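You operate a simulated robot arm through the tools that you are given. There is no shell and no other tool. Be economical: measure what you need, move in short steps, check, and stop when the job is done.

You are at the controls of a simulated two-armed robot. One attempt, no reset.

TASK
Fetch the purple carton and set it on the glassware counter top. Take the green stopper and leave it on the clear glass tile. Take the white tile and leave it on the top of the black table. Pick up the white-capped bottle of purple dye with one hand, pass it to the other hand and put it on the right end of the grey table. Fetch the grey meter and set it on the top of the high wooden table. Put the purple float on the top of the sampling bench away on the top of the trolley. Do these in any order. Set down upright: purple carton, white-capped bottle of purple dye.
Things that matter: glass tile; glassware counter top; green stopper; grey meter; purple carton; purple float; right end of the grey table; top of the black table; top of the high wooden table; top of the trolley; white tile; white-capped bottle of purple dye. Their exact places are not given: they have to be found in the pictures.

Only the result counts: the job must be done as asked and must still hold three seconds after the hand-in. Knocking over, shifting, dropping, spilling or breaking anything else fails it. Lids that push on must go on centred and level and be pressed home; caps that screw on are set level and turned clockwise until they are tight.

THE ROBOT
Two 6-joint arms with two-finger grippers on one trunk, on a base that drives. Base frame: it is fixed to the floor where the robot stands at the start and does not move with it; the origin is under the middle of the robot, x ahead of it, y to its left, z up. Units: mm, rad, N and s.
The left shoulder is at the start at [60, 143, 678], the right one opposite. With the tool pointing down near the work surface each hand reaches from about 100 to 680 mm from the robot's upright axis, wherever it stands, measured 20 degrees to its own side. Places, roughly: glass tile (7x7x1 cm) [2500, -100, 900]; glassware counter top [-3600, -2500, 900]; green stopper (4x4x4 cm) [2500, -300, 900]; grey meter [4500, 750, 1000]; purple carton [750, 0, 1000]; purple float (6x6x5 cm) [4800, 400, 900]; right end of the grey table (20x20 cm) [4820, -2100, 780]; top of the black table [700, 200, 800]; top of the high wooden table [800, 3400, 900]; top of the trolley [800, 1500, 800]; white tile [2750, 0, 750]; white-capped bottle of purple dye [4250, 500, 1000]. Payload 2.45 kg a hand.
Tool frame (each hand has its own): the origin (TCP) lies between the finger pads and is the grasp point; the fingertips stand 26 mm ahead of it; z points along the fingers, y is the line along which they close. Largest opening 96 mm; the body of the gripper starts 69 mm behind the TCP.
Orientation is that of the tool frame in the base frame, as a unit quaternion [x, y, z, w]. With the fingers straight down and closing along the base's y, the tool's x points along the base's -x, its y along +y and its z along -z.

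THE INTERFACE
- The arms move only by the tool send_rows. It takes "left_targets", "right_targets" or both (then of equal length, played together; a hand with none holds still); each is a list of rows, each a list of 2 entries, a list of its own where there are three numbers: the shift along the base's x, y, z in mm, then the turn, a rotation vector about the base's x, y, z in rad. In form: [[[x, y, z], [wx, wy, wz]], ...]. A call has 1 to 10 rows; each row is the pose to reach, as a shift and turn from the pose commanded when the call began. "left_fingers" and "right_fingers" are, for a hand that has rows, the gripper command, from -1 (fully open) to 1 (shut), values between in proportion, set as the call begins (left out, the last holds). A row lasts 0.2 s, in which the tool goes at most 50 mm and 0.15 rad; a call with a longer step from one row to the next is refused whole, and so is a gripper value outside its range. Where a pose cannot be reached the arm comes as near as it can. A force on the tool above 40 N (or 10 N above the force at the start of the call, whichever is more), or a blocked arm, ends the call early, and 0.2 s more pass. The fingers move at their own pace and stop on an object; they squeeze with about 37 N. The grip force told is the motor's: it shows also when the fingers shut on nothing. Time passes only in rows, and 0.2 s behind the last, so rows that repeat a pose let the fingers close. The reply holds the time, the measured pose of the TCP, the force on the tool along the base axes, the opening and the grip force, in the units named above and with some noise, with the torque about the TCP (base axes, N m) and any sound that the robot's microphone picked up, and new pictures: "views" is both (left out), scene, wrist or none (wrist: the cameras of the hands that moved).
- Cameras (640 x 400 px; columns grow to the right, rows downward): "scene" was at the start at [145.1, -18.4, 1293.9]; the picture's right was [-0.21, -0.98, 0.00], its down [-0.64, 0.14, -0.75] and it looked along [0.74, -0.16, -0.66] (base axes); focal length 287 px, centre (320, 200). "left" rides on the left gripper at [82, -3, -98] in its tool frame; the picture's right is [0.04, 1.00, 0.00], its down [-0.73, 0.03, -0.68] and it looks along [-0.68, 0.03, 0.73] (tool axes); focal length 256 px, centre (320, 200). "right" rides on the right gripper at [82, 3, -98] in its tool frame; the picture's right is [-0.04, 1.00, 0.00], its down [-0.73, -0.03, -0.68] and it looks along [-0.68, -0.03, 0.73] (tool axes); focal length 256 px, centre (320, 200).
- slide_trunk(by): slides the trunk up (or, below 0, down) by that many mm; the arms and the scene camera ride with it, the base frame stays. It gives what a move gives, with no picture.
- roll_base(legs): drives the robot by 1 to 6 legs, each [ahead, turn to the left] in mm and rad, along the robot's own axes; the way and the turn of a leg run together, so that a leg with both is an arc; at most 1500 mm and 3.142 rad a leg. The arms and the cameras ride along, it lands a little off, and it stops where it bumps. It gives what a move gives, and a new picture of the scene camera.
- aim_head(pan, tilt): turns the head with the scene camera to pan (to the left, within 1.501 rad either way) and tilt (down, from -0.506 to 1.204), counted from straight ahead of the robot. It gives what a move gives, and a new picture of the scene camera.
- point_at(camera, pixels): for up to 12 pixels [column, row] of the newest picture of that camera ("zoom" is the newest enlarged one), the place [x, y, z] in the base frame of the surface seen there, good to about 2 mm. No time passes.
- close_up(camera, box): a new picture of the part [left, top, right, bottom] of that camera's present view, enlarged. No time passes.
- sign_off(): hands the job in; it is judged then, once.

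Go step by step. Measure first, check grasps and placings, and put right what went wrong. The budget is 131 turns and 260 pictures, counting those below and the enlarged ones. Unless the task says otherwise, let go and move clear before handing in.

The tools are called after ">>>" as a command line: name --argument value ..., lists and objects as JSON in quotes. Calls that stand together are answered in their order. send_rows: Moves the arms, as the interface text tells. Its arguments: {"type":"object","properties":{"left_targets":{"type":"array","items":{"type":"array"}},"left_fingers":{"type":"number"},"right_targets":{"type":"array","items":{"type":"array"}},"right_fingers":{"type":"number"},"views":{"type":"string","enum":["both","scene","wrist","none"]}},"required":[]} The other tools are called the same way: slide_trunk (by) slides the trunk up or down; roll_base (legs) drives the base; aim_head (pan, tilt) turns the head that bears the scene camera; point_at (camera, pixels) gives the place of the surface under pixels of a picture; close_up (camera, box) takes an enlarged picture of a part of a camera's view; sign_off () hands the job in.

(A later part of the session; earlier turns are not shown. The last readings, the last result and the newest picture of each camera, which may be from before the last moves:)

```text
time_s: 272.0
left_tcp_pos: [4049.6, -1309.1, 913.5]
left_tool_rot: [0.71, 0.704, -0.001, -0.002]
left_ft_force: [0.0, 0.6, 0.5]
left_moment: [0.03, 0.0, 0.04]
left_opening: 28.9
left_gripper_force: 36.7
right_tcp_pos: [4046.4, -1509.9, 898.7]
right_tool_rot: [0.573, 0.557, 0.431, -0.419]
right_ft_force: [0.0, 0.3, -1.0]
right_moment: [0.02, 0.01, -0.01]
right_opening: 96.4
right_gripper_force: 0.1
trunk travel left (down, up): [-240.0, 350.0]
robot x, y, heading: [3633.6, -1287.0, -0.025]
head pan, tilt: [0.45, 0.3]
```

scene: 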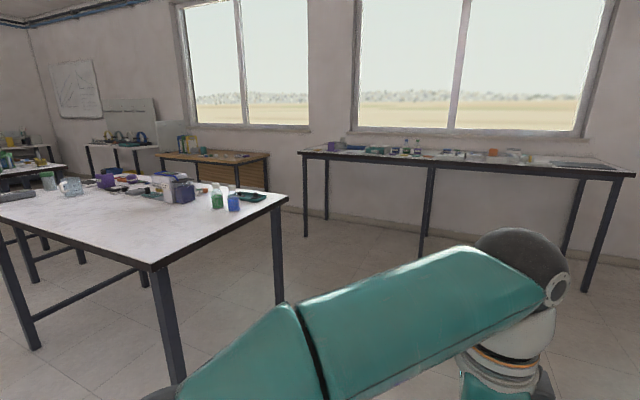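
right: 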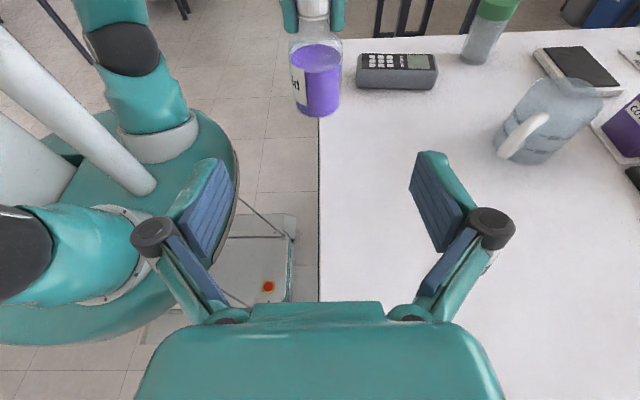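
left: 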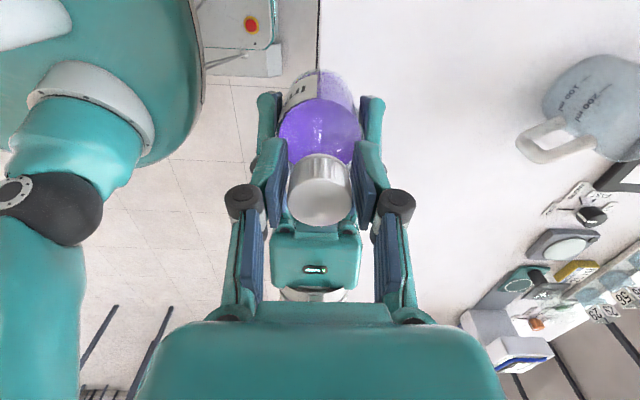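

I drive 1255 mm ahead along y≈-1290, then turn right in steps to face the table end.

>>> roll_base --legs '[[0, 0.025], [640, 0], [620, 0]]'

>>> roll_base --legs '[[0, -0.5]]'

>>> roll_base --legs '[[0, -0.53]]'

>>> roll_base --legs '[[0, -0.53]]'

>>> aim_head --pan 0.0 --tilt 0.65

```text
time_s: 279.1
left_tcp_pos: [5305.3, -1292.3, 914.0]
left_tool_rot: [0.701, 0.713, -0.001, -0.001]
left_ft_force: [0.6, -0.3, 0.3]
left_moment: [0.0, 0.02, -0.01]
left_opening: 28.6
left_gripper_force: 36.7
right_tcp_pos: [5305.4, -1492.1, 899.5]
right_tool_rot: [0.564, 0.566, 0.424, -0.426]
right_ft_force: [-0.2, 0.1, 0.5]
right_moment: [0.05, 0.02, -0.03]
right_opening: 96.2
right_gripper_force: 0.0
trunk travel left (down, up): [-240.0, 350.0]
robot x, y, heading: [4887.3, -1279.6, 0.0]
head pan, tilt: [0.45, 0.3]
```

scene: 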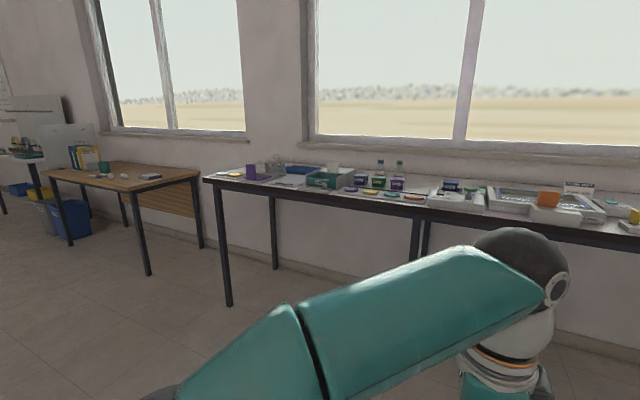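

```text
time_s: 281.1
left_tcp_pos: [5242.9, -1488.7, 915.2]
left_tool_rot: [0.856, 0.516, -0.001, -0.002]
left_ft_force: [0.0, 0.1, 0.3]
left_moment: [0.03, -0.03, 0.01]
left_opening: 28.8
left_gripper_force: 37.1
right_tcp_pos: [5146.3, -1666.5, 899.9]
right_tool_rot: [0.688, 0.406, 0.518, -0.305]
right_ft_force: [-0.2, 0.9, 0.2]
right_moment: [0.03, 0.01, 0.0]
right_opening: 96.2
right_gripper_force: 0.1
trunk travel left (down, up): [-240.0, 350.0]
robot x, y, heading: [4893.7, -1257.6, -0.509]
head pan, tilt: [0.45, 0.3]
```

scene: 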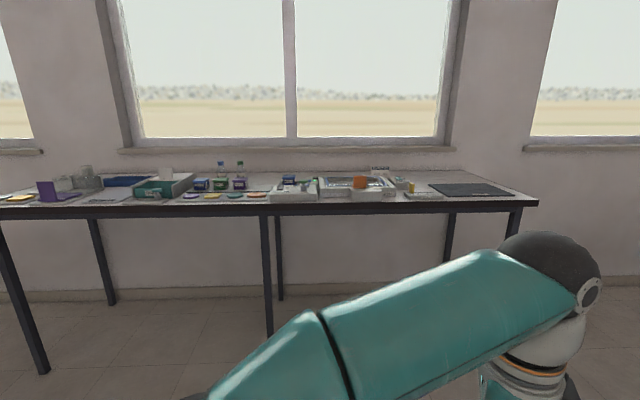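

```text
time_s: 283.1
left_tcp_pos: [5080.4, -1635.7, 915.1]
left_tool_rot: [0.962, 0.272, -0.001, -0.001]
left_ft_force: [-0.7, -1.2, 0.0]
left_moment: [0.02, -0.03, 0.02]
left_opening: 28.7
left_gripper_force: 37.2
right_tcp_pos: [4907.5, -1739.0, 899.7]
right_tool_rot: [0.77, 0.213, 0.579, -0.16]
right_ft_force: [0.4, 0.8, 0.3]
right_moment: [0.03, 0.05, 0.03]
right_opening: 95.9
right_gripper_force: 0.2
trunk travel left (down, up): [-240.0, 350.0]
robot x, y, heading: [4916.6, -1247.3, -1.031]
head pan, tilt: [0.45, 0.3]
```

scene: 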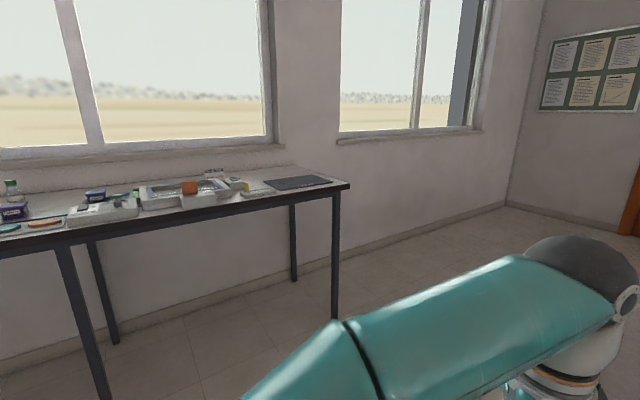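

```text
time_s: 285.2
left_tcp_pos: [4862.1, -1668.6, 917.8]
left_tool_rot: [1.0, 0.012, -0.004, 0.001]
left_ft_force: [0.1, 1.4, -0.3]
left_moment: [-0.01, 0.04, -0.01]
left_opening: 28.8
left_gripper_force: 36.6
right_tcp_pos: [4657.0, -1667.4, 901.6]
right_tool_rot: [0.799, 0.0, 0.601, 0.0]
right_ft_force: [-0.2, -0.1, 0.5]
right_moment: [0.01, 0.01, -0.01]
right_opening: 96.2
right_gripper_force: 0.0
trunk travel left (down, up): [-240.0, 350.0]
robot x, y, heading: [4941.4, -1248.6, -1.567]
head pan, tilt: [0.45, 0.3]
```

scene: 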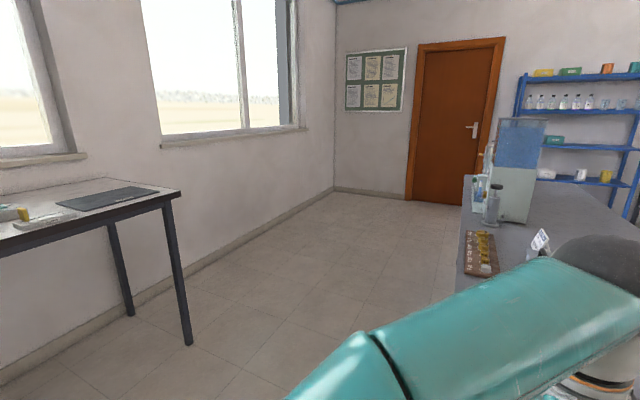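

```text
time_s: 286.1
left_tcp_pos: [4864.0, -1670.1, 916.1]
left_tool_rot: [1.0, 0.014, -0.003, -0.001]
left_ft_force: [0.2, 0.1, -0.7]
left_moment: [0.02, 0.04, -0.02]
left_opening: 28.6
left_gripper_force: 37.3
right_tcp_pos: [4656.9, -1667.9, 900.0]
right_tool_rot: [0.799, 0.0, 0.601, 0.0]
right_ft_force: [0.2, -0.8, -0.2]
right_moment: [-0.02, -0.02, -0.01]
right_opening: 95.9
right_gripper_force: 0.1
trunk travel left (down, up): [-240.0, 350.0]
robot x, y, heading: [4939.1, -1250.4, -1.563]
head pan, tilt: [0.0, 0.649]
```

scene: 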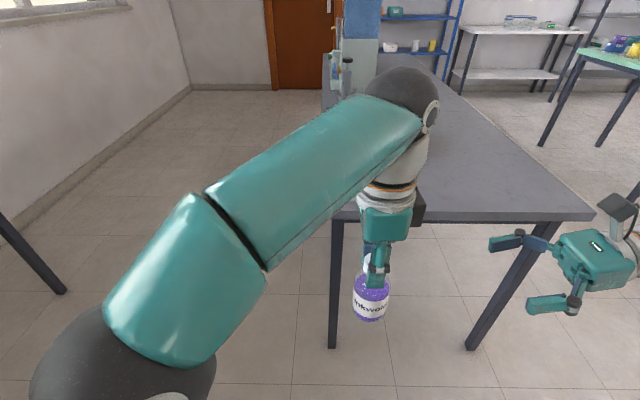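

The hand is at x=4864, aimed at the table's end. I raise the trunk 100 mm, go 230 mm nearer and look at the zone through the cameras.

>>> slide_trunk --by 100

>>> roll_base --legs '[[230, 0]]'

>>> close_up --camera "right" --box '[0, 0, 640, 400]'

>>> aim_head --pan 0.25 --tilt 0.75

```text
time_s: 287.4
left_tcp_pos: [4862.7, -1669.0, 1020.8]
left_tool_rot: [1.0, 0.013, -0.003, -0.001]
left_ft_force: [0.5, 0.2, -0.6]
left_moment: [-0.02, -0.02, 0.02]
left_opening: 28.4
left_gripper_force: 36.4
right_tcp_pos: [4657.9, -1666.9, 1001.3]
right_tool_rot: [0.799, 0.0, 0.601, 0.0]
right_ft_force: [0.0, -0.1, -0.3]
right_moment: [-0.01, 0.03, -0.02]
right_opening: 96.0
right_gripper_force: 0.0
trunk travel left (down, up): [-340.0, 250.0]
robot x, y, heading: [4934.3, -1249.4, -1.567]
head pan, tilt: [0.0, 0.649]
```

```text
time_s: 289.2
left_tcp_pos: [4864.0, -1904.6, 1019.8]
left_tool_rot: [1.0, 0.013, -0.003, -0.001]
left_ft_force: [0.2, -0.2, 0.6]
left_moment: [0.03, 0.01, 0.01]
left_opening: 28.4
left_gripper_force: 37.6
right_tcp_pos: [4657.6, -1902.7, 999.7]
right_tool_rot: [0.799, -0.001, 0.601, 0.0]
right_ft_force: [0.2, 0.4, -0.1]
right_moment: [0.01, 0.02, 0.02]
right_opening: 95.9
right_gripper_force: 0.0
trunk travel left (down, up): [-340.0, 250.0]
robot x, y, heading: [4937.6, -1485.8, -1.565]
head pan, tilt: [0.0, 0.649]
```

scene: 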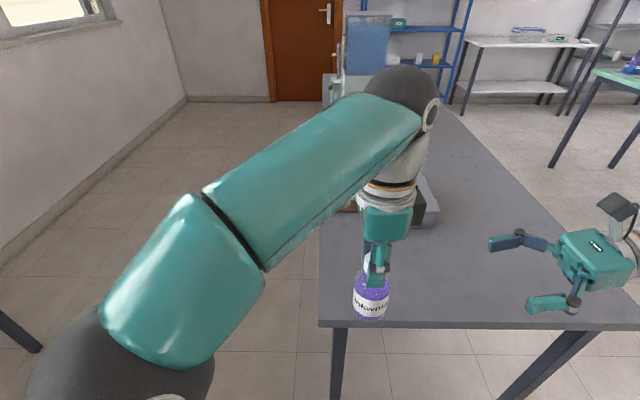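

```text
1.00 times, centred on (320, 200) of right (not enlarged: the box is as wide or as high as the picture)
```

zoom: 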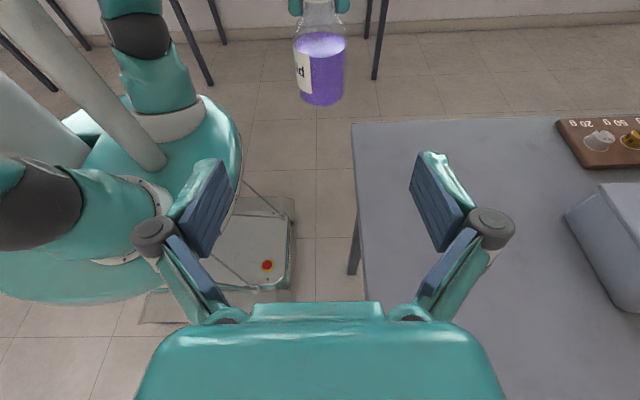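

```text
time_s: 289.9
left_tcp_pos: [4864.3, -1903.5, 1020.5]
left_tool_rot: [1.0, 0.013, -0.005, 0.0]
left_ft_force: [0.3, 0.0, 0.4]
left_moment: [0.01, -0.02, 0.01]
left_opening: 29.1
left_gripper_force: 37.3
right_tcp_pos: [4659.1, -1901.7, 1002.4]
right_tool_rot: [0.799, 0.0, 0.601, 0.0]
right_ft_force: [0.7, -0.5, 1.6]
right_moment: [-0.01, 0.02, 0.0]
right_opening: 95.6
right_gripper_force: 0.1
trunk travel left (down, up): [-340.0, 250.0]
robot x, y, heading: [4938.2, -1483.6, -1.562]
head pan, tilt: [0.25, 0.75]
```

scene: 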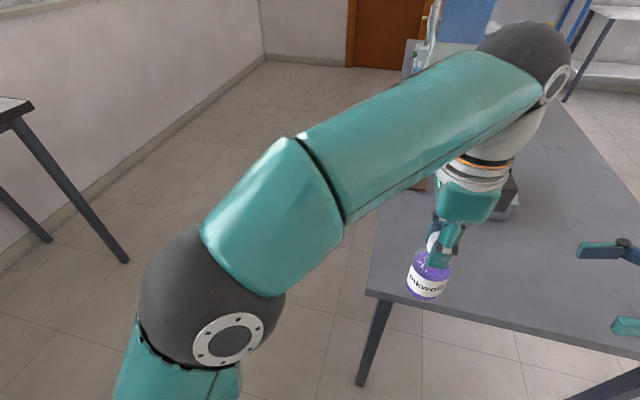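

I measure the rack and the pan edges in the right wrist picture, and the table corner.

>>> point_at --camera "scene" --pixels '[[370, 290], [510, 205], [418, 185], [480, 250]]'

>>> close_up --camera "right" --box '[320, 80, 640, 280]'

>>> point_at --camera "zoom" --pixels '[[80, 90], [475, 80], [525, 170], [495, 275], [510, 260], [300, 150], [400, 150], [200, 200]]'

```text
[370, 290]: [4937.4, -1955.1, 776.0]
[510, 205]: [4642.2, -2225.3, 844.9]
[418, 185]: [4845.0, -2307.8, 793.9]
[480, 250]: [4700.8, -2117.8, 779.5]
```

```text
2.00 times, centred on (480, 180) of right
```

zoom: 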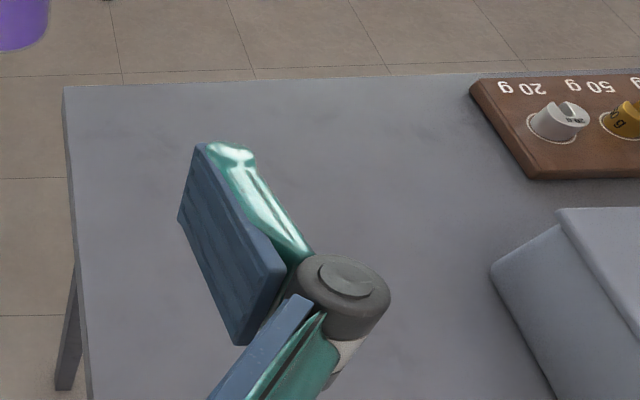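

```text
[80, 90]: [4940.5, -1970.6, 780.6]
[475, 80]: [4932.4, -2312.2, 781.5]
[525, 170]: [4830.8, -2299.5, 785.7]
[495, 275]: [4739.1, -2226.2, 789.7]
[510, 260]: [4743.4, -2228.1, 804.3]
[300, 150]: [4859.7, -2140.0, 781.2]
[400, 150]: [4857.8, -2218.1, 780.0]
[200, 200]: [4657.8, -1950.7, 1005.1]
```

Free area x 4740-4935, y -1960 to -2290. I drive 140 mm on and then shift the bottle to (4825,-2090).

>>> roll_base --legs '[[140, 0]]'

>>> send_rows --left_targets '[[[-12, -15, -10], [0, 0, 0]], [[-25, -30, -30], [0, 0, 0]], [[-37, -42, -60], [0, 0, 0]], [[-37, -42, -90], [0, 0, 0]], [[-37, -42, -105], [0, 0, 0]]]' --views "both"

```text
time_s: 291.3
left_tcp_pos: [4865.5, -2049.0, 1020.2]
left_tool_rot: [1.0, 0.015, -0.004, 0.0]
left_ft_force: [-0.1, -0.1, 0.0]
left_moment: [0.04, -0.02, 0.01]
left_opening: 28.9
left_gripper_force: 37.1
right_tcp_pos: [4660.6, -2048.4, 1000.8]
right_tool_rot: [0.8, 0.001, 0.601, -0.001]
right_ft_force: [-0.1, 0.3, 0.3]
right_moment: [0.01, -0.01, 0.01]
right_opening: 95.8
right_gripper_force: 0.0
trunk travel left (down, up): [-340.0, 250.0]
robot x, y, heading: [4938.9, -1627.2, -1.565]
head pan, tilt: [0.25, 0.75]
```

scene: 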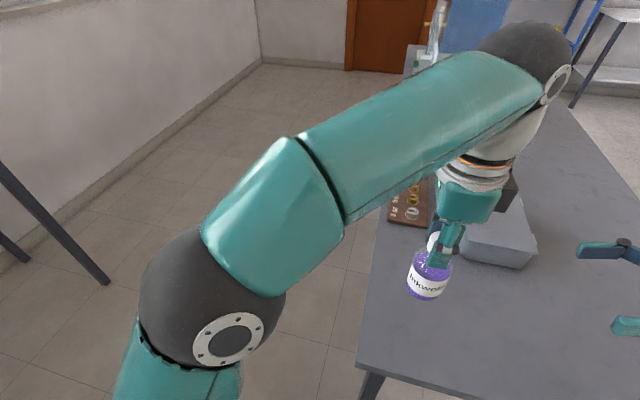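

```text
time_s: 292.5
left_tcp_pos: [4835.9, -2097.4, 925.4]
left_tool_rot: [1.0, 0.024, -0.011, 0.006]
left_ft_force: [0.0, -0.4, 0.7]
left_moment: [0.02, -0.02, -0.04]
left_opening: 28.8
left_gripper_force: 36.9
right_tcp_pos: [4660.6, -2048.4, 1001.3]
right_tool_rot: [0.799, 0.001, 0.601, -0.001]
right_ft_force: [0.3, -0.4, 0.3]
right_moment: [0.0, -0.02, 0.01]
right_opening: 96.1
right_gripper_force: 0.1
trunk travel left (down, up): [-340.0, 250.0]
robot x, y, heading: [4938.2, -1629.2, -1.565]
head pan, tilt: [0.25, 0.75]
```

scene: 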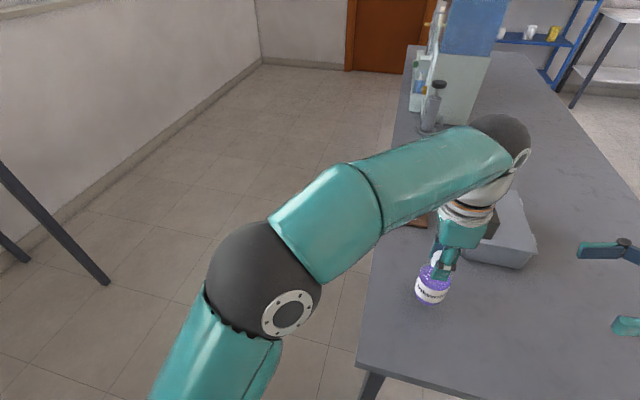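
left: 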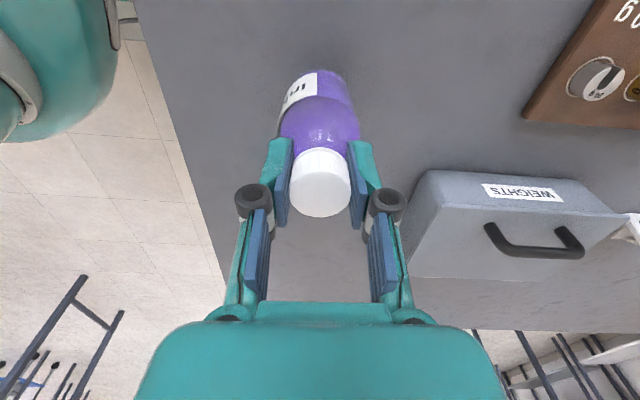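

No contact yet; the box with handle is clear of the fingers. I lower the last 28 mm gently.

>>> send_rows --left_targets '[[[-2, 2, -6], [0, 0, 0]], [[-2, 2, -14], [0, 0, 0]], [[-2, 2, -22], [0, 0, 0]], [[-2, 2, -28], [0, 0, 0]], [[-2, 2, -31], [0, 0, 0]]]' --views "wrist"

```text
time_s: 293.6
left_tcp_pos: [4832.4, -2092.2, 894.4]
left_tool_rot: [1.0, 0.023, -0.01, 0.006]
left_ft_force: [0.3, 4.7, 11.4]
left_moment: [0.58, -0.34, 0.07]
left_opening: 28.8
left_gripper_force: 37.2
right_tcp_pos: [4660.5, -2046.2, 1002.5]
right_tool_rot: [0.799, 0.0, 0.601, 0.0]
right_ft_force: [-0.2, 0.0, 0.1]
right_moment: [-0.02, -0.01, 0.03]
right_opening: 95.8
right_gripper_force: 0.0
trunk travel left (down, up): [-340.0, 250.0]
robot x, y, heading: [4934.9, -1630.1, -1.566]
head pan, tilt: [0.25, 0.75]
stopped in row 5 (left hand): the force on the tool passed its limit at 45 N (the readings are from after the stop); the commanded pose is now the measured one
```

left: 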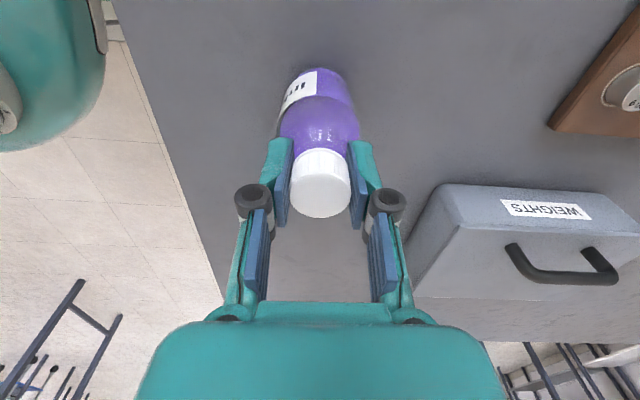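

It touched with a 0.023 rad tilt. I lift 4 mm, level it, and set it down again.

>>> send_rows --left_targets '[[[0, 0, 4], [0, 0, 0]], [[0, 0, 4], [0.012, -0.02, 0]], [[0, 0, 4], [0.012, -0.02, 0]]]' --views "none"

>>> send_rows --left_targets '[[[0, 0, -2], [0, 0, 0]], [[0, 0, -4], [0, 0, 0]], [[0, 0, -6], [0, 0, 0]], [[0, 0, -7], [0, 0, 0]]]' --views "none"

```text
time_s: 294.4
left_tcp_pos: [4835.6, -2095.6, 904.4]
left_tool_rot: [1.0, 0.026, -0.005, 0.003]
left_ft_force: [0.6, -0.2, 0.6]
left_moment: [0.04, -0.02, -0.01]
left_opening: 28.7
left_gripper_force: 37.3
right_tcp_pos: [4660.6, -2047.9, 1002.2]
right_tool_rot: [0.8, 0.001, 0.6, -0.001]
right_ft_force: [0.5, 0.7, -0.4]
right_moment: [-0.01, 0.03, 0.02]
right_opening: 96.0
right_gripper_force: 0.1
trunk travel left (down, up): [-340.0, 250.0]
robot x, y, heading: [4937.9, -1631.4, -1.563]
head pan, tilt: [0.25, 0.75]
```

```text
time_s: 295.4
left_tcp_pos: [4833.2, -2096.4, 894.6]
left_tool_rot: [1.0, 0.025, -0.004, 0.004]
left_ft_force: [-0.3, -0.3, -0.2]
left_moment: [0.01, 0.0, -0.03]
left_opening: 28.7
left_gripper_force: 37.4
right_tcp_pos: [4659.9, -2047.0, 1002.4]
right_tool_rot: [0.799, 0.002, 0.601, -0.002]
right_ft_force: [-0.7, 1.1, 0.0]
right_moment: [-0.04, -0.03, -0.01]
right_opening: 96.2
right_gripper_force: 0.1
trunk travel left (down, up): [-340.0, 250.0]
robot x, y, heading: [4939.0, -1626.2, -1.559]
head pan, tilt: [0.25, 0.75]
```

Level within 0.008 now and not yet touching. I lower a few mm more.

>>> send_rows --left_targets '[[[0, 0, -2], [0, 0, 0]], [[0, 0, -4], [0, 0, 0]], [[0, 0, -5], [0, 0, 0]], [[0, 0, -6], [0, 0, 0]], [[0, 0, -7], [0, 0, 0]]]' --views "none"

```text
time_s: 296.1
left_tcp_pos: [4834.2, -2097.0, 894.0]
left_tool_rot: [1.0, 0.026, -0.006, 0.007]
left_ft_force: [1.4, 2.8, 8.0]
left_moment: [0.46, -0.28, 0.01]
left_opening: 28.7
left_gripper_force: 37.0
right_tcp_pos: [4659.9, -2045.4, 1001.7]
right_tool_rot: [0.799, -0.001, 0.601, 0.001]
right_ft_force: [-0.3, -0.7, -0.6]
right_moment: [0.01, 0.0, -0.01]
right_opening: 96.0
right_gripper_force: 0.1
trunk travel left (down, up): [-340.0, 250.0]
robot x, y, heading: [4937.6, -1633.4, -1.559]
head pan, tilt: [0.25, 0.75]
stopped in row 3 (left hand): the force on the tool passed its limit at 42 N (the readings are from after the stop); the commanded pose is now the measured one
```

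Contact at z≈893. I open the hand and lift straight up.

>>> send_rows --left_targets '[[[0, 0, 0], [0, 0, 0]], [[0, 0, 0], [0, 0, 0]], [[0, 0, 0], [0, 0, 0]]]' --left_fingers -1 --views "none"

>>> send_rows --left_targets '[[[0, 0, 30], [0, 0, 0]], [[0, 0, 65], [0, 0, 0]], [[0, 0, 100], [0, 0, 0]]]' --views "both"

```text
time_s: 296.9
left_tcp_pos: [4834.2, -2097.0, 893.3]
left_tool_rot: [1.0, 0.026, -0.005, 0.007]
left_ft_force: [-0.4, 0.2, 0.0]
left_moment: [0.0, 0.0, -0.01]
left_opening: 95.9
left_gripper_force: 0.1
right_tcp_pos: [4660.3, -2048.2, 1002.4]
right_tool_rot: [0.799, 0.001, 0.601, -0.001]
right_ft_force: [-0.3, -0.4, -0.8]
right_moment: [0.0, 0.01, 0.01]
right_opening: 96.1
right_gripper_force: 0.1
trunk travel left (down, up): [-340.0, 250.0]
robot x, y, heading: [4940.1, -1627.7, -1.563]
head pan, tilt: [0.25, 0.75]
```

```text
time_s: 297.9
left_tcp_pos: [4875.9, -2108.2, 1040.0]
left_tool_rot: [0.997, 0.061, -0.044, 0.035]
left_ft_force: [0.3, -0.6, 0.8]
left_moment: [-0.03, 0.07, -0.01]
left_opening: 96.0
left_gripper_force: 0.1
right_tcp_pos: [4660.8, -2047.3, 1002.6]
right_tool_rot: [0.799, 0.001, 0.601, -0.001]
right_ft_force: [0.6, 0.9, 0.4]
right_moment: [0.0, 0.03, 0.04]
right_opening: 96.2
right_gripper_force: 0.0
trunk travel left (down, up): [-340.0, 250.0]
robot x, y, heading: [4939.9, -1627.7, -1.564]
head pan, tilt: [0.25, 0.75]
stopped in row 3 (left hand): the arm was blocked; the commanded pose is now the measured one
```

scene: 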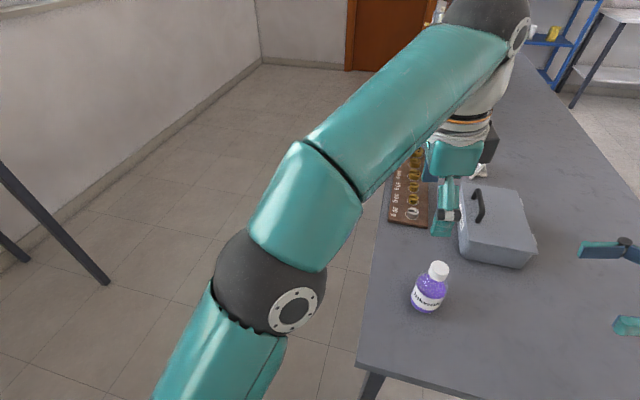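
left: 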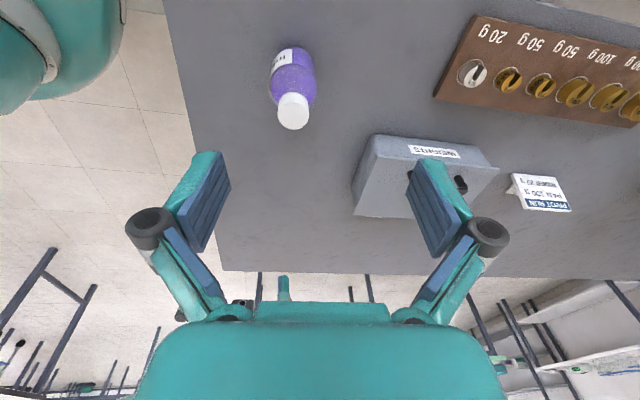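

The bottle stands upright on the zone at (430,288). I confirm its place and back away.

>>> point_at --camera "scene" --pixels '[[438, 266], [425, 308], [430, 290]]'

>>> close_up --camera "scene" --box '[360, 180, 560, 330]'

>>> roll_base --legs '[[-400, 0]]'

```text
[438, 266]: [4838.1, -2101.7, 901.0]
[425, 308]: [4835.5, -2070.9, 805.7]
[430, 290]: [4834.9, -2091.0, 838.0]
```

```text
2.67 times, centred on (460, 255) of scene
```

zoom: 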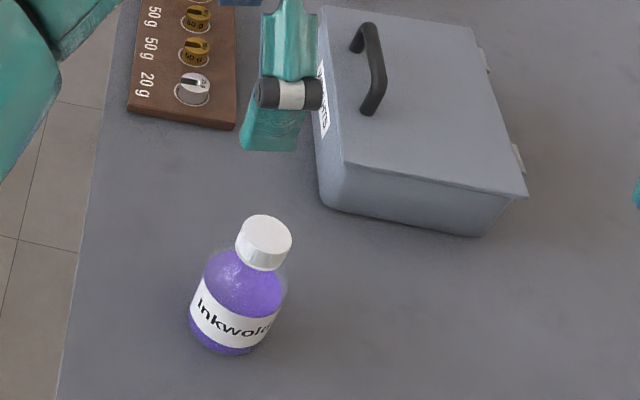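

```text
time_s: 300.4
left_tcp_pos: [4874.2, -1700.7, 1039.8]
left_tool_rot: [0.996, 0.067, -0.044, 0.034]
left_ft_force: [-1.1, 0.5, -0.3]
left_moment: [-0.02, 0.01, 0.01]
left_opening: 95.7
left_gripper_force: 0.0
right_tcp_pos: [4660.5, -1640.4, 1003.5]
right_tool_rot: [0.799, 0.005, 0.601, -0.004]
right_ft_force: [-0.8, 0.8, 0.3]
right_moment: [0.02, 0.05, -0.01]
right_opening: 95.8
right_gripper_force: 0.0
trunk travel left (down, up): [-340.0, 250.0]
robot x, y, heading: [4935.6, -1222.8, -1.552]
head pan, tilt: [0.25, 0.75]
```

scene: 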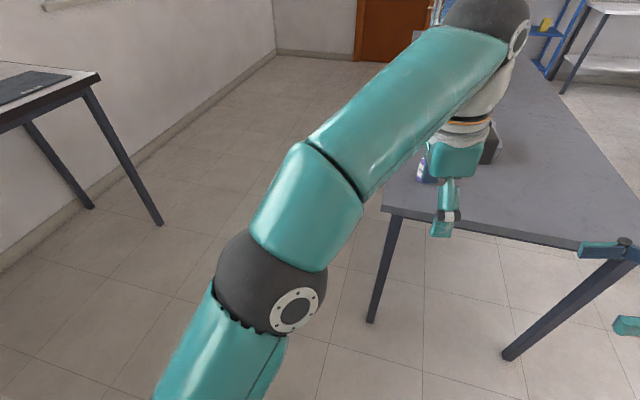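

The bottle stands clear and upright. In free air I bring both hands back to point straight down.

>>> send_rows --left_targets '[[[28, 12, 0], [0.037, -0.041, 0]], [[56, 24, 0], [0.074, -0.083, 0]], [[84, 36, 0], [0.074, -0.083, 0]], [[112, 48, 0], [0.074, -0.083, 0]], [[140, 60, 0], [0.074, -0.083, 0]], [[168, 72, 0], [0.074, -0.083, 0]], [[196, 84, 0], [0.074, -0.083, 0]], [[224, 96, 0], [0.074, -0.083, 0]], [[252, 108, 0], [0.074, -0.083, 0]], [[280, 120, 0], [0.074, -0.083, 0]]]' --right_targets '[[[-5, 5, 0], [-0.0726, 0.0703, 0.0954]], [[-10, 10, 0], [-0.1452, 0.1406, 0.1908]], [[-15, 15, 0], [-0.2178, 0.2109, 0.2862]], [[-20, 20, 0], [-0.2904, 0.2812, 0.3816]], [[-25, 25, 0], [-0.363, 0.3515, 0.477]], [[-30, 30, 0], [-0.4356, 0.4218, 0.5724]], [[-35, 35, 0], [-0.5082, 0.4921, 0.6678]], [[-40, 40, 0], [-0.5808, 0.5624, 0.7632]], [[-45, 45, 0], [-0.6534, 0.6327, 0.8586]], [[-50, 50, 0], [-0.726, 0.703, 0.954]]]' --views "none"

>>> send_rows --left_targets '[[[0, 0, 0], [0, 0, 0.145]], [[0, 0, 0], [0, 0, 0.29]], [[0, 0, 0], [0, 0, 0.435]], [[0, 0, 0], [0, 0, 0.58]], [[0, 0, 0], [0, 0, 0.725]], [[0, 0, 0], [0, 0, 0.87]], [[0, 0, 0], [0, 0, 1.015]], [[0, 0, 0], [0, 0, 1.16]], [[0, 0, 0], [0, 0, 1.305]], [[0, 0, 0], [0, 0, 1.45]]]' --right_targets '[[[0, 0, 0], [-0.0726, 0.0703, 0.0954]], [[0, 0, 0], [-0.1452, 0.1406, 0.1908]], [[0, 0, 0], [-0.2178, 0.2109, 0.2862]], [[0, 0, 0], [-0.2904, 0.2812, 0.3816]], [[0, 0, 0], [-0.2904, 0.2812, 0.3816]], [[0, 0, 0], [-0.2904, 0.2812, 0.3816]], [[0, 0, 0], [-0.2904, 0.2812, 0.3816]], [[0, 0, 0], [-0.2904, 0.2812, 0.3816]], [[0, 0, 0], [-0.2904, 0.2812, 0.3816]], [[0, 0, 0], [-0.2904, 0.2812, 0.3816]]]' --views "scene"

```text
time_s: 302.6
left_tcp_pos: [5156.7, -1580.1, 1038.4]
left_tool_rot: [0.998, 0.068, 0.001, 0.002]
left_ft_force: [0.3, -0.2, -0.6]
left_moment: [-0.04, -0.02, 0.04]
left_opening: 95.9
left_gripper_force: 0.1
right_tcp_pos: [4608.6, -1590.3, 1003.5]
right_tool_rot: [0.808, 0.555, 0.198, -0.002]
right_ft_force: [0.1, 0.0, -0.9]
right_moment: [-0.01, -0.02, -0.01]
right_opening: 95.9
right_gripper_force: 0.1
right hand out of reach, approached as far as the arm can: row 5, 6
trunk travel left (down, up): [-340.0, 250.0]
robot x, y, heading: [4932.8, -1220.6, -1.551]
head pan, tilt: [0.25, 0.75]
```

```text
time_s: 304.8
left_tcp_pos: [5156.2, -1579.9, 1039.7]
left_tool_rot: [0.702, 0.712, 0.002, -0.001]
left_ft_force: [0.2, 0.2, 1.0]
left_moment: [0.02, -0.02, 0.0]
left_opening: 96.1
left_gripper_force: 0.1
right_tcp_pos: [4610.2, -1590.7, 1004.6]
right_tool_rot: [0.699, 0.715, 0.0, 0.0]
right_ft_force: [0.7, 0.0, 0.2]
right_moment: [-0.01, 0.02, -0.03]
right_opening: 95.9
right_gripper_force: 0.1
trunk travel left (down, up): [-340.0, 250.0]
robot x, y, heading: [4930.9, -1217.1, -1.551]
head pan, tilt: [0.25, 0.75]
```

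scene: 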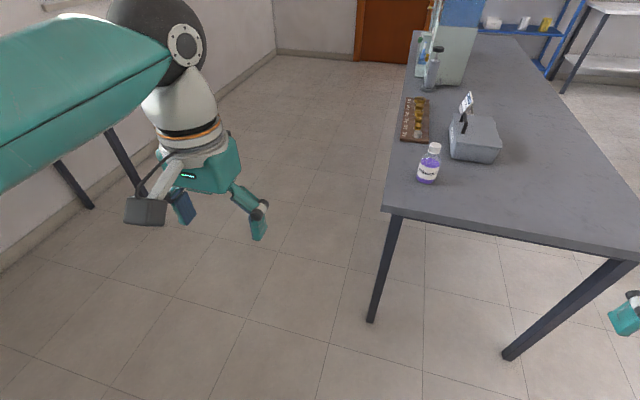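

Bottle stays well. Next the float, from behind the sampling bench. I lower the trunk and drive round: +x, then +y.

>>> slide_trunk --by -150

>>> roll_base --legs '[[0, 0.8]]'

>>> roll_base --legs '[[0, 0.75], [620, 0], [0, 0.8]]'

>>> roll_base --legs '[[0, 0.77]]'

>>> aim_head --pan 0.4 --tilt 0.5

```text
time_s: 306.6
left_tcp_pos: [5154.9, -1580.5, 889.5]
left_tool_rot: [0.702, 0.712, 0.001, -0.001]
left_ft_force: [-0.3, 0.8, -0.7]
left_moment: [0.02, -0.03, 0.0]
left_opening: 95.8
left_gripper_force: 0.0
right_tcp_pos: [4609.6, -1591.6, 854.3]
right_tool_rot: [0.699, 0.715, -0.001, -0.001]
right_ft_force: [0.5, -0.5, -0.1]
right_moment: [-0.01, 0.01, 0.0]
right_opening: 95.8
right_gripper_force: 0.0
trunk travel left (down, up): [-190.0, 400.0]
robot x, y, heading: [4935.1, -1222.5, -1.554]
head pan, tilt: [0.25, 0.75]
```

```text
time_s: 309.4
left_tcp_pos: [5346.6, -1311.4, 889.1]
left_tool_rot: [0.369, 0.929, 0.0, -0.001]
left_ft_force: [-0.2, -1.0, -1.0]
left_moment: [0.02, 0.0, 0.01]
left_opening: 96.0
left_gripper_force: 0.1
right_tcp_pos: [4976.5, -1710.7, 852.3]
right_tool_rot: [0.365, 0.931, -0.001, -0.001]
right_ft_force: [-1.0, 0.5, 0.3]
right_moment: [-0.02, 0.01, 0.01]
right_opening: 96.1
right_gripper_force: 0.2
trunk travel left (down, up): [-190.0, 400.0]
robot x, y, heading: [4920.3, -1235.5, -0.754]
head pan, tilt: [0.25, 0.75]
```

scene: 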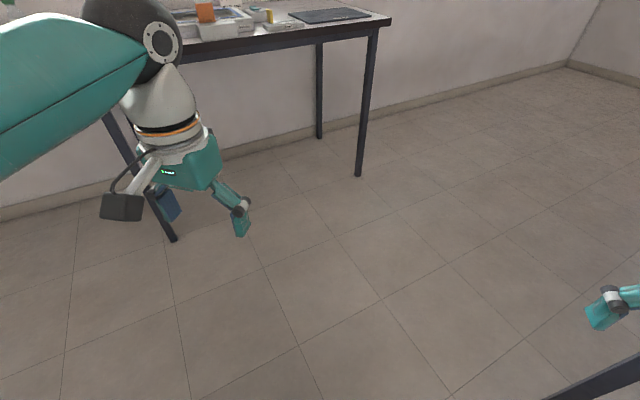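

```text
time_s: 317.4
left_tcp_pos: [5622.3, -817.1, 890.7]
left_tool_rot: [-0.381, 0.925, -0.001, -0.002]
left_ft_force: [-0.6, -0.3, 0.0]
left_moment: [0.03, 0.01, 0.02]
left_opening: 96.3
left_gripper_force: 0.0
right_tcp_pos: [6009.0, -1201.8, 854.6]
right_tool_rot: [-0.383, 0.924, -0.001, 0.001]
right_ft_force: [0.0, -0.2, 0.3]
right_moment: [0.01, 0.02, 0.02]
right_opening: 95.9
right_gripper_force: 0.1
trunk travel left (down, up): [-190.0, 400.0]
robot x, y, heading: [5551.0, -1254.1, 0.789]
head pan, tilt: [0.25, 0.75]
```

scene: 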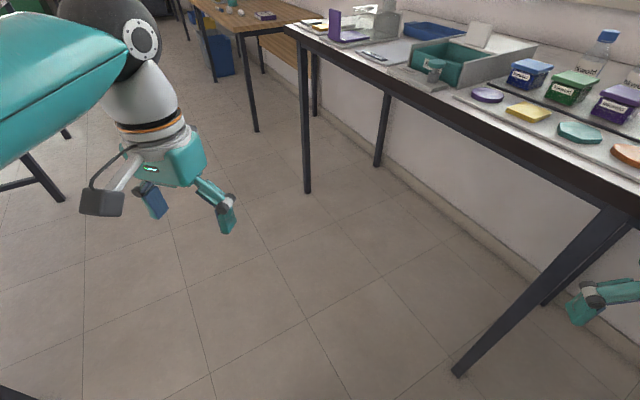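

```text
time_s: 320.1
left_tcp_pos: [5297.1, -887.4, 891.5]
left_tool_rot: [-0.699, 0.716, -0.002, -0.001]
left_ft_force: [0.3, 0.6, -0.1]
left_moment: [0.01, 0.0, 0.02]
left_opening: 96.2
left_gripper_force: 0.0
right_tcp_pos: [5842.8, -897.4, 855.9]
right_tool_rot: [-0.701, 0.713, -0.001, 0.001]
right_ft_force: [-0.9, 0.7, 0.3]
right_moment: [0.01, 0.01, 0.02]
right_opening: 96.0
right_gripper_force: 0.1
trunk travel left (down, up): [-190.0, 400.0]
robot x, y, heading: [5575.4, -1261.5, 1.542]
head pan, tilt: [0.25, 0.75]
```

scene: 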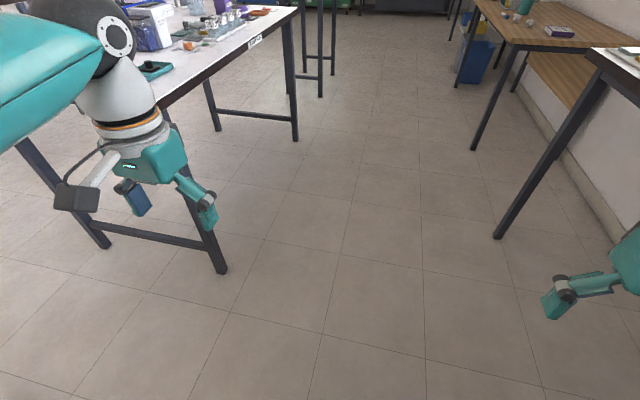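

```text
time_s: 320.9
left_tcp_pos: [5297.1, -887.0, 889.8]
left_tool_rot: [-0.698, 0.716, 0.0, -0.001]
left_ft_force: [-0.1, -0.4, 0.5]
left_moment: [0.0, 0.02, 0.03]
left_opening: 96.0
left_gripper_force: 0.1
right_tcp_pos: [5842.7, -898.6, 855.0]
right_tool_rot: [-0.701, 0.714, -0.001, 0.0]
right_ft_force: [-0.4, 0.1, 0.6]
right_moment: [0.0, 0.0, 0.0]
right_opening: 96.2
right_gripper_force: 0.0
trunk travel left (down, up): [-190.0, 400.0]
robot x, y, heading: [5574.5, -1257.6, 1.547]
head pan, tilt: [0.4, 0.499]
```

scene: 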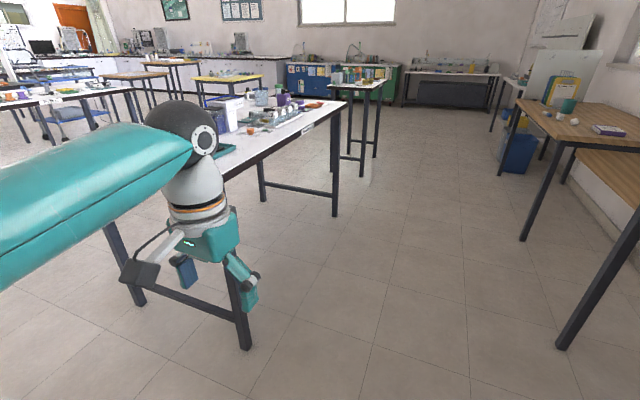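

>>> point_at --camera "scene" --pixels '[[240, 340], [335, 212], [340, 105], [285, 100], [230, 178], [560, 345], [525, 238], [510, 100], [305, 130]]'

```text
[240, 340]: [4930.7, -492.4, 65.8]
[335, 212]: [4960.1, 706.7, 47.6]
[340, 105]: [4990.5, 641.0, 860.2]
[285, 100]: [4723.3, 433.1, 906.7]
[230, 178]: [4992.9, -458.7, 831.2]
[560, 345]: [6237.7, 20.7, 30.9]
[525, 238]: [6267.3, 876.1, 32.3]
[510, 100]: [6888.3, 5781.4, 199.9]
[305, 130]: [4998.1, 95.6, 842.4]
```

The back aisle (x 5000-6200) is free. I drive 1690 mm along it, then turn left to face the bench's back.

>>> roll_base --legs '[[850, 0], [840, 0]]'

>>> roll_base --legs '[[0, 0.8]]'

>>> roll_base --legs '[[0, 0.79]]'

>>> slide_trunk --by 240

>>> aim_head --pan 0.0 --tilt 0.6

```text
time_s: 329.6
left_tcp_pos: [5297.5, 811.5, 890.0]
left_tool_rot: [0.709, -0.705, 0.001, 0.001]
left_ft_force: [0.7, -0.8, 0.0]
left_moment: [0.03, 0.02, 0.01]
left_opening: 96.0
left_gripper_force: 0.1
right_tcp_pos: [5842.4, 818.6, 854.4]
right_tool_rot: [0.712, -0.703, 0.0, -0.001]
right_ft_force: [0.2, -0.4, -0.6]
right_moment: [-0.01, -0.01, -0.03]
right_opening: 96.0
right_gripper_force: 0.1
trunk travel left (down, up): [-190.0, 400.0]
robot x, y, heading: [5588.9, 450.9, 1.577]
head pan, tilt: [0.4, 0.499]
```

scene: 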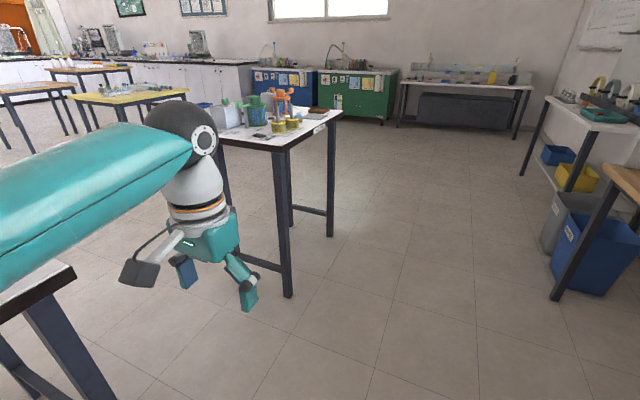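

```text
time_s: 332.4
left_tcp_pos: [5124.9, 488.0, 891.6]
left_tool_rot: [0.93, -0.366, 0.001, 0.0]
left_ft_force: [0.2, -0.6, -0.9]
left_moment: [0.0, 0.02, 0.02]
left_opening: 95.8
left_gripper_force: 0.1
right_tcp_pos: [5494.0, 891.2, 855.5]
right_tool_rot: [0.932, -0.363, 0.0, 0.0]
right_ft_force: [-0.1, 0.0, -0.3]
right_moment: [0.01, 0.03, -0.02]
right_opening: 96.2
right_gripper_force: 0.1
trunk travel left (down, up): [-190.0, 400.0]
robot x, y, heading: [5609.0, 469.7, 2.394]
head pan, tilt: [0.4, 0.499]
```

scene: 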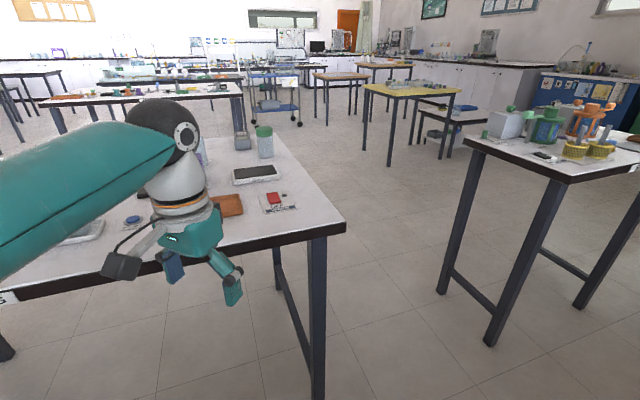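

```text
time_s: 335.2
left_tcp_pos: [5252.4, 143.9, 892.8]
left_tool_rot: [1.0, 0.02, 0.002, 0.0]
left_ft_force: [-0.7, 0.8, -0.2]
left_moment: [0.0, -0.03, -0.02]
left_opening: 95.9
left_gripper_force: 0.1
right_tcp_pos: [5228.6, 688.1, 856.0]
right_tool_rot: [1.0, 0.025, 0.0, 0.0]
right_ft_force: [-0.8, -0.5, -0.5]
right_moment: [-0.03, -0.03, 0.05]
right_opening: 95.8
right_gripper_force: 0.0
trunk travel left (down, up): [-190.0, 400.0]
robot x, y, heading: [5604.2, 495.2, -3.107]
head pan, tilt: [0.4, 0.499]
```

scene: 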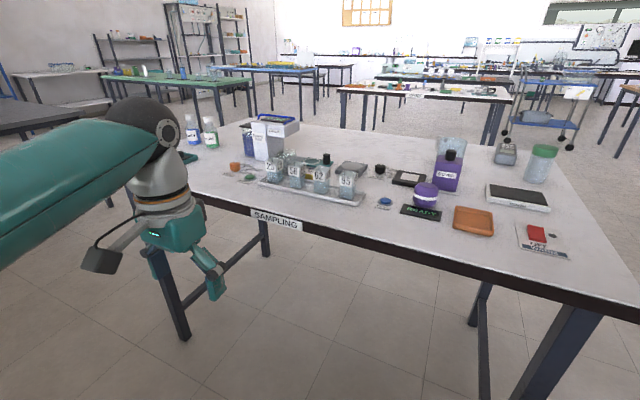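

```text
time_s: 337.7
left_tcp_pos: [5254.1, 143.9, 1131.2]
left_tool_rot: [1.0, 0.021, 0.002, 0.0]
left_ft_force: [0.0, 0.2, 0.0]
left_moment: [0.0, -0.02, 0.02]
left_opening: 96.0
left_gripper_force: 0.1
right_tcp_pos: [5228.5, 687.9, 1096.2]
right_tool_rot: [1.0, 0.025, 0.0, -0.002]
right_ft_force: [0.7, 0.1, -0.7]
right_moment: [-0.01, -0.03, -0.01]
right_opening: 96.1
right_gripper_force: 0.0
trunk travel left (down, up): [-430.0, 160.0]
robot x, y, heading: [5602.9, 497.4, -3.11]
head pan, tilt: [0.4, 0.499]
```

```text
time_s: 338.5
left_tcp_pos: [5253.2, 143.3, 1133.0]
left_tool_rot: [1.0, 0.021, 0.002, 0.0]
left_ft_force: [0.4, -0.5, -0.4]
left_moment: [0.0, 0.0, -0.04]
left_opening: 96.1
left_gripper_force: 0.1
right_tcp_pos: [5228.2, 687.9, 1097.0]
right_tool_rot: [1.0, 0.025, 0.0, -0.001]
right_ft_force: [1.0, -0.4, -0.2]
right_moment: [0.02, -0.04, 0.0]
right_opening: 95.9
right_gripper_force: 0.1
trunk travel left (down, up): [-430.0, 160.0]
robot x, y, heading: [5605.4, 493.3, -3.11]
head pan, tilt: [0.0, 0.6]
```

scene: 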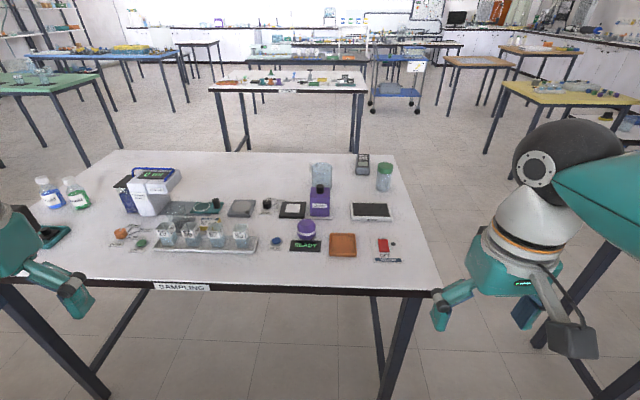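

The float is the purple disc at (306,230), behind the READY display and beside the purple COVER bottle. I go 290 mm nearer and measure.

>>> roll_base --legs '[[0, -0.03], [285, 0]]'

>>> aim_head --pan 0.1 --tilt 0.8

>>> close_up --camera "scene" --box '[200, 120, 440, 270]'

```text
time_s: 340.9
left_tcp_pos: [4960.1, 152.6, 1131.6]
left_tool_rot: [1.0, 0.007, 0.002, 0.0]
left_ft_force: [-0.5, 0.2, 0.3]
left_moment: [-0.02, -0.03, 0.01]
left_opening: 96.2
left_gripper_force: 0.1
right_tcp_pos: [4949.8, 697.4, 1097.0]
right_tool_rot: [1.0, 0.011, 0.001, -0.001]
right_ft_force: [1.0, 0.4, -0.4]
right_moment: [0.01, -0.08, 0.01]
right_opening: 96.1
right_gripper_force: 0.0
trunk travel left (down, up): [-430.0, 160.0]
robot x, y, heading: [5319.8, 495.7, -3.133]
head pan, tilt: [0.0, 0.6]
```

scene: 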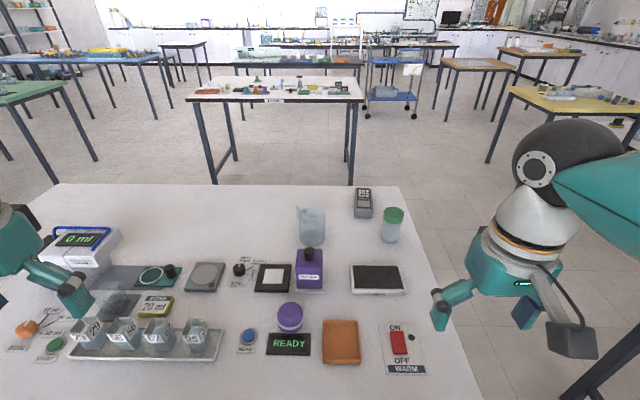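

```text
time_s: 341.6
left_tcp_pos: [4962.1, 151.6, 1133.5]
left_tool_rot: [1.0, 0.008, 0.001, 0.0]
left_ft_force: [-0.1, 1.3, 1.3]
left_moment: [0.01, -0.01, 0.0]
left_opening: 96.0
left_gripper_force: 0.0
right_tcp_pos: [4950.5, 696.8, 1097.1]
right_tool_rot: [1.0, 0.011, -0.001, 0.0]
right_ft_force: [0.7, -0.6, 0.2]
right_moment: [0.01, -0.02, 0.02]
right_opening: 96.1
right_gripper_force: 0.0
trunk travel left (down, up): [-430.0, 160.0]
robot x, y, heading: [5320.7, 495.0, -3.135]
head pan, tilt: [0.099, 0.799]
```

scene: 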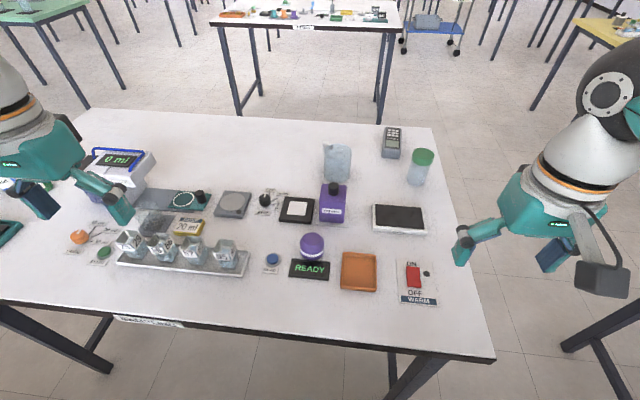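

```text
2.67 times, centred on (320, 195) of scene
```

zoom: 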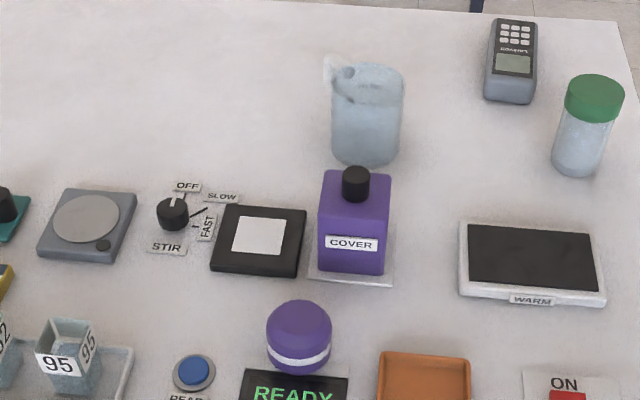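

I measure the float and its neighbours in the zoomed picture.

>>> point_at --camera "zoom" --pixels '[[298, 320], [270, 335], [330, 335], [300, 362], [298, 303], [350, 270], [360, 185], [295, 385], [385, 360], [195, 370], [510, 40], [515, 90]]'

```text
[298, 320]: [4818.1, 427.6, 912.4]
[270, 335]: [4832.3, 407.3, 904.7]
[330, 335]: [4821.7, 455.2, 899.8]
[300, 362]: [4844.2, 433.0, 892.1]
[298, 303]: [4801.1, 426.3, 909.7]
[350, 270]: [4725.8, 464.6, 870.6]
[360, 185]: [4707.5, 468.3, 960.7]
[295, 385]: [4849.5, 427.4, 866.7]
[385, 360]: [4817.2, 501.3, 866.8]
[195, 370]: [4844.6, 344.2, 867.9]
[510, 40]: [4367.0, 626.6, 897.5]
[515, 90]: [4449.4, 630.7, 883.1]
```

Float centre about (4816,430). I bring the left hand over it and look with its camera.

>>> send_rows --left_targets '[[[-20, 40, -10], [0, 0, 0]], [[-40, 80, -20], [0, 0, 0]], [[-60, 120, -40], [0, 0, 0]], [[-80, 160, -60], [0, 0, 0]], [[-100, 200, -80], [0, 0, 0]], [[-125, 240, -100], [0, 0, 0]], [[-146, 277, -120], [0, 0, 0]]]' --left_fingers -1 --views "both"

```text
refused: row 6 steps farther than a row can; nothing moved
```

>>> send_rows --left_targets '[[[-18, 35, -10], [0, 0, 0]], [[-36, 70, -20], [0, 0, 0]], [[-54, 105, -35], [0, 0, 0]], [[-72, 140, -50], [0, 0, 0]], [[-90, 175, -65], [0, 0, 0]], [[-109, 210, -82], [0, 0, 0]], [[-128, 245, -100], [0, 0, 0]], [[-146, 277, -120], [0, 0, 0]]]' --left_fingers -1 --views "both"

```text
time_s: 343.4
left_tcp_pos: [4814.0, 428.3, 1012.7]
left_tool_rot: [1.0, 0.006, 0.002, -0.001]
left_ft_force: [0.0, 0.3, -0.1]
left_moment: [-0.05, 0.0, 0.03]
left_opening: 96.1
left_gripper_force: 0.0
right_tcp_pos: [4949.2, 698.1, 1096.1]
right_tool_rot: [1.0, 0.011, 0.001, -0.001]
right_ft_force: [0.0, 0.1, -0.1]
right_moment: [0.0, 0.0, 0.01]
right_opening: 96.0
right_gripper_force: 0.0
trunk travel left (down, up): [-430.0, 160.0]
robot x, y, heading: [5322.9, 495.1, -3.134]
head pan, tilt: [0.099, 0.799]
```

scene: 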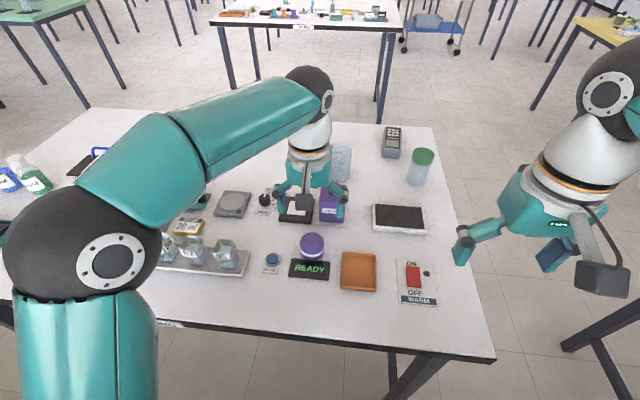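
left: 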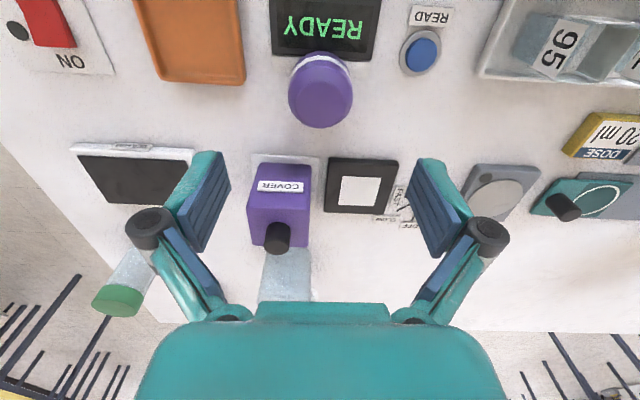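

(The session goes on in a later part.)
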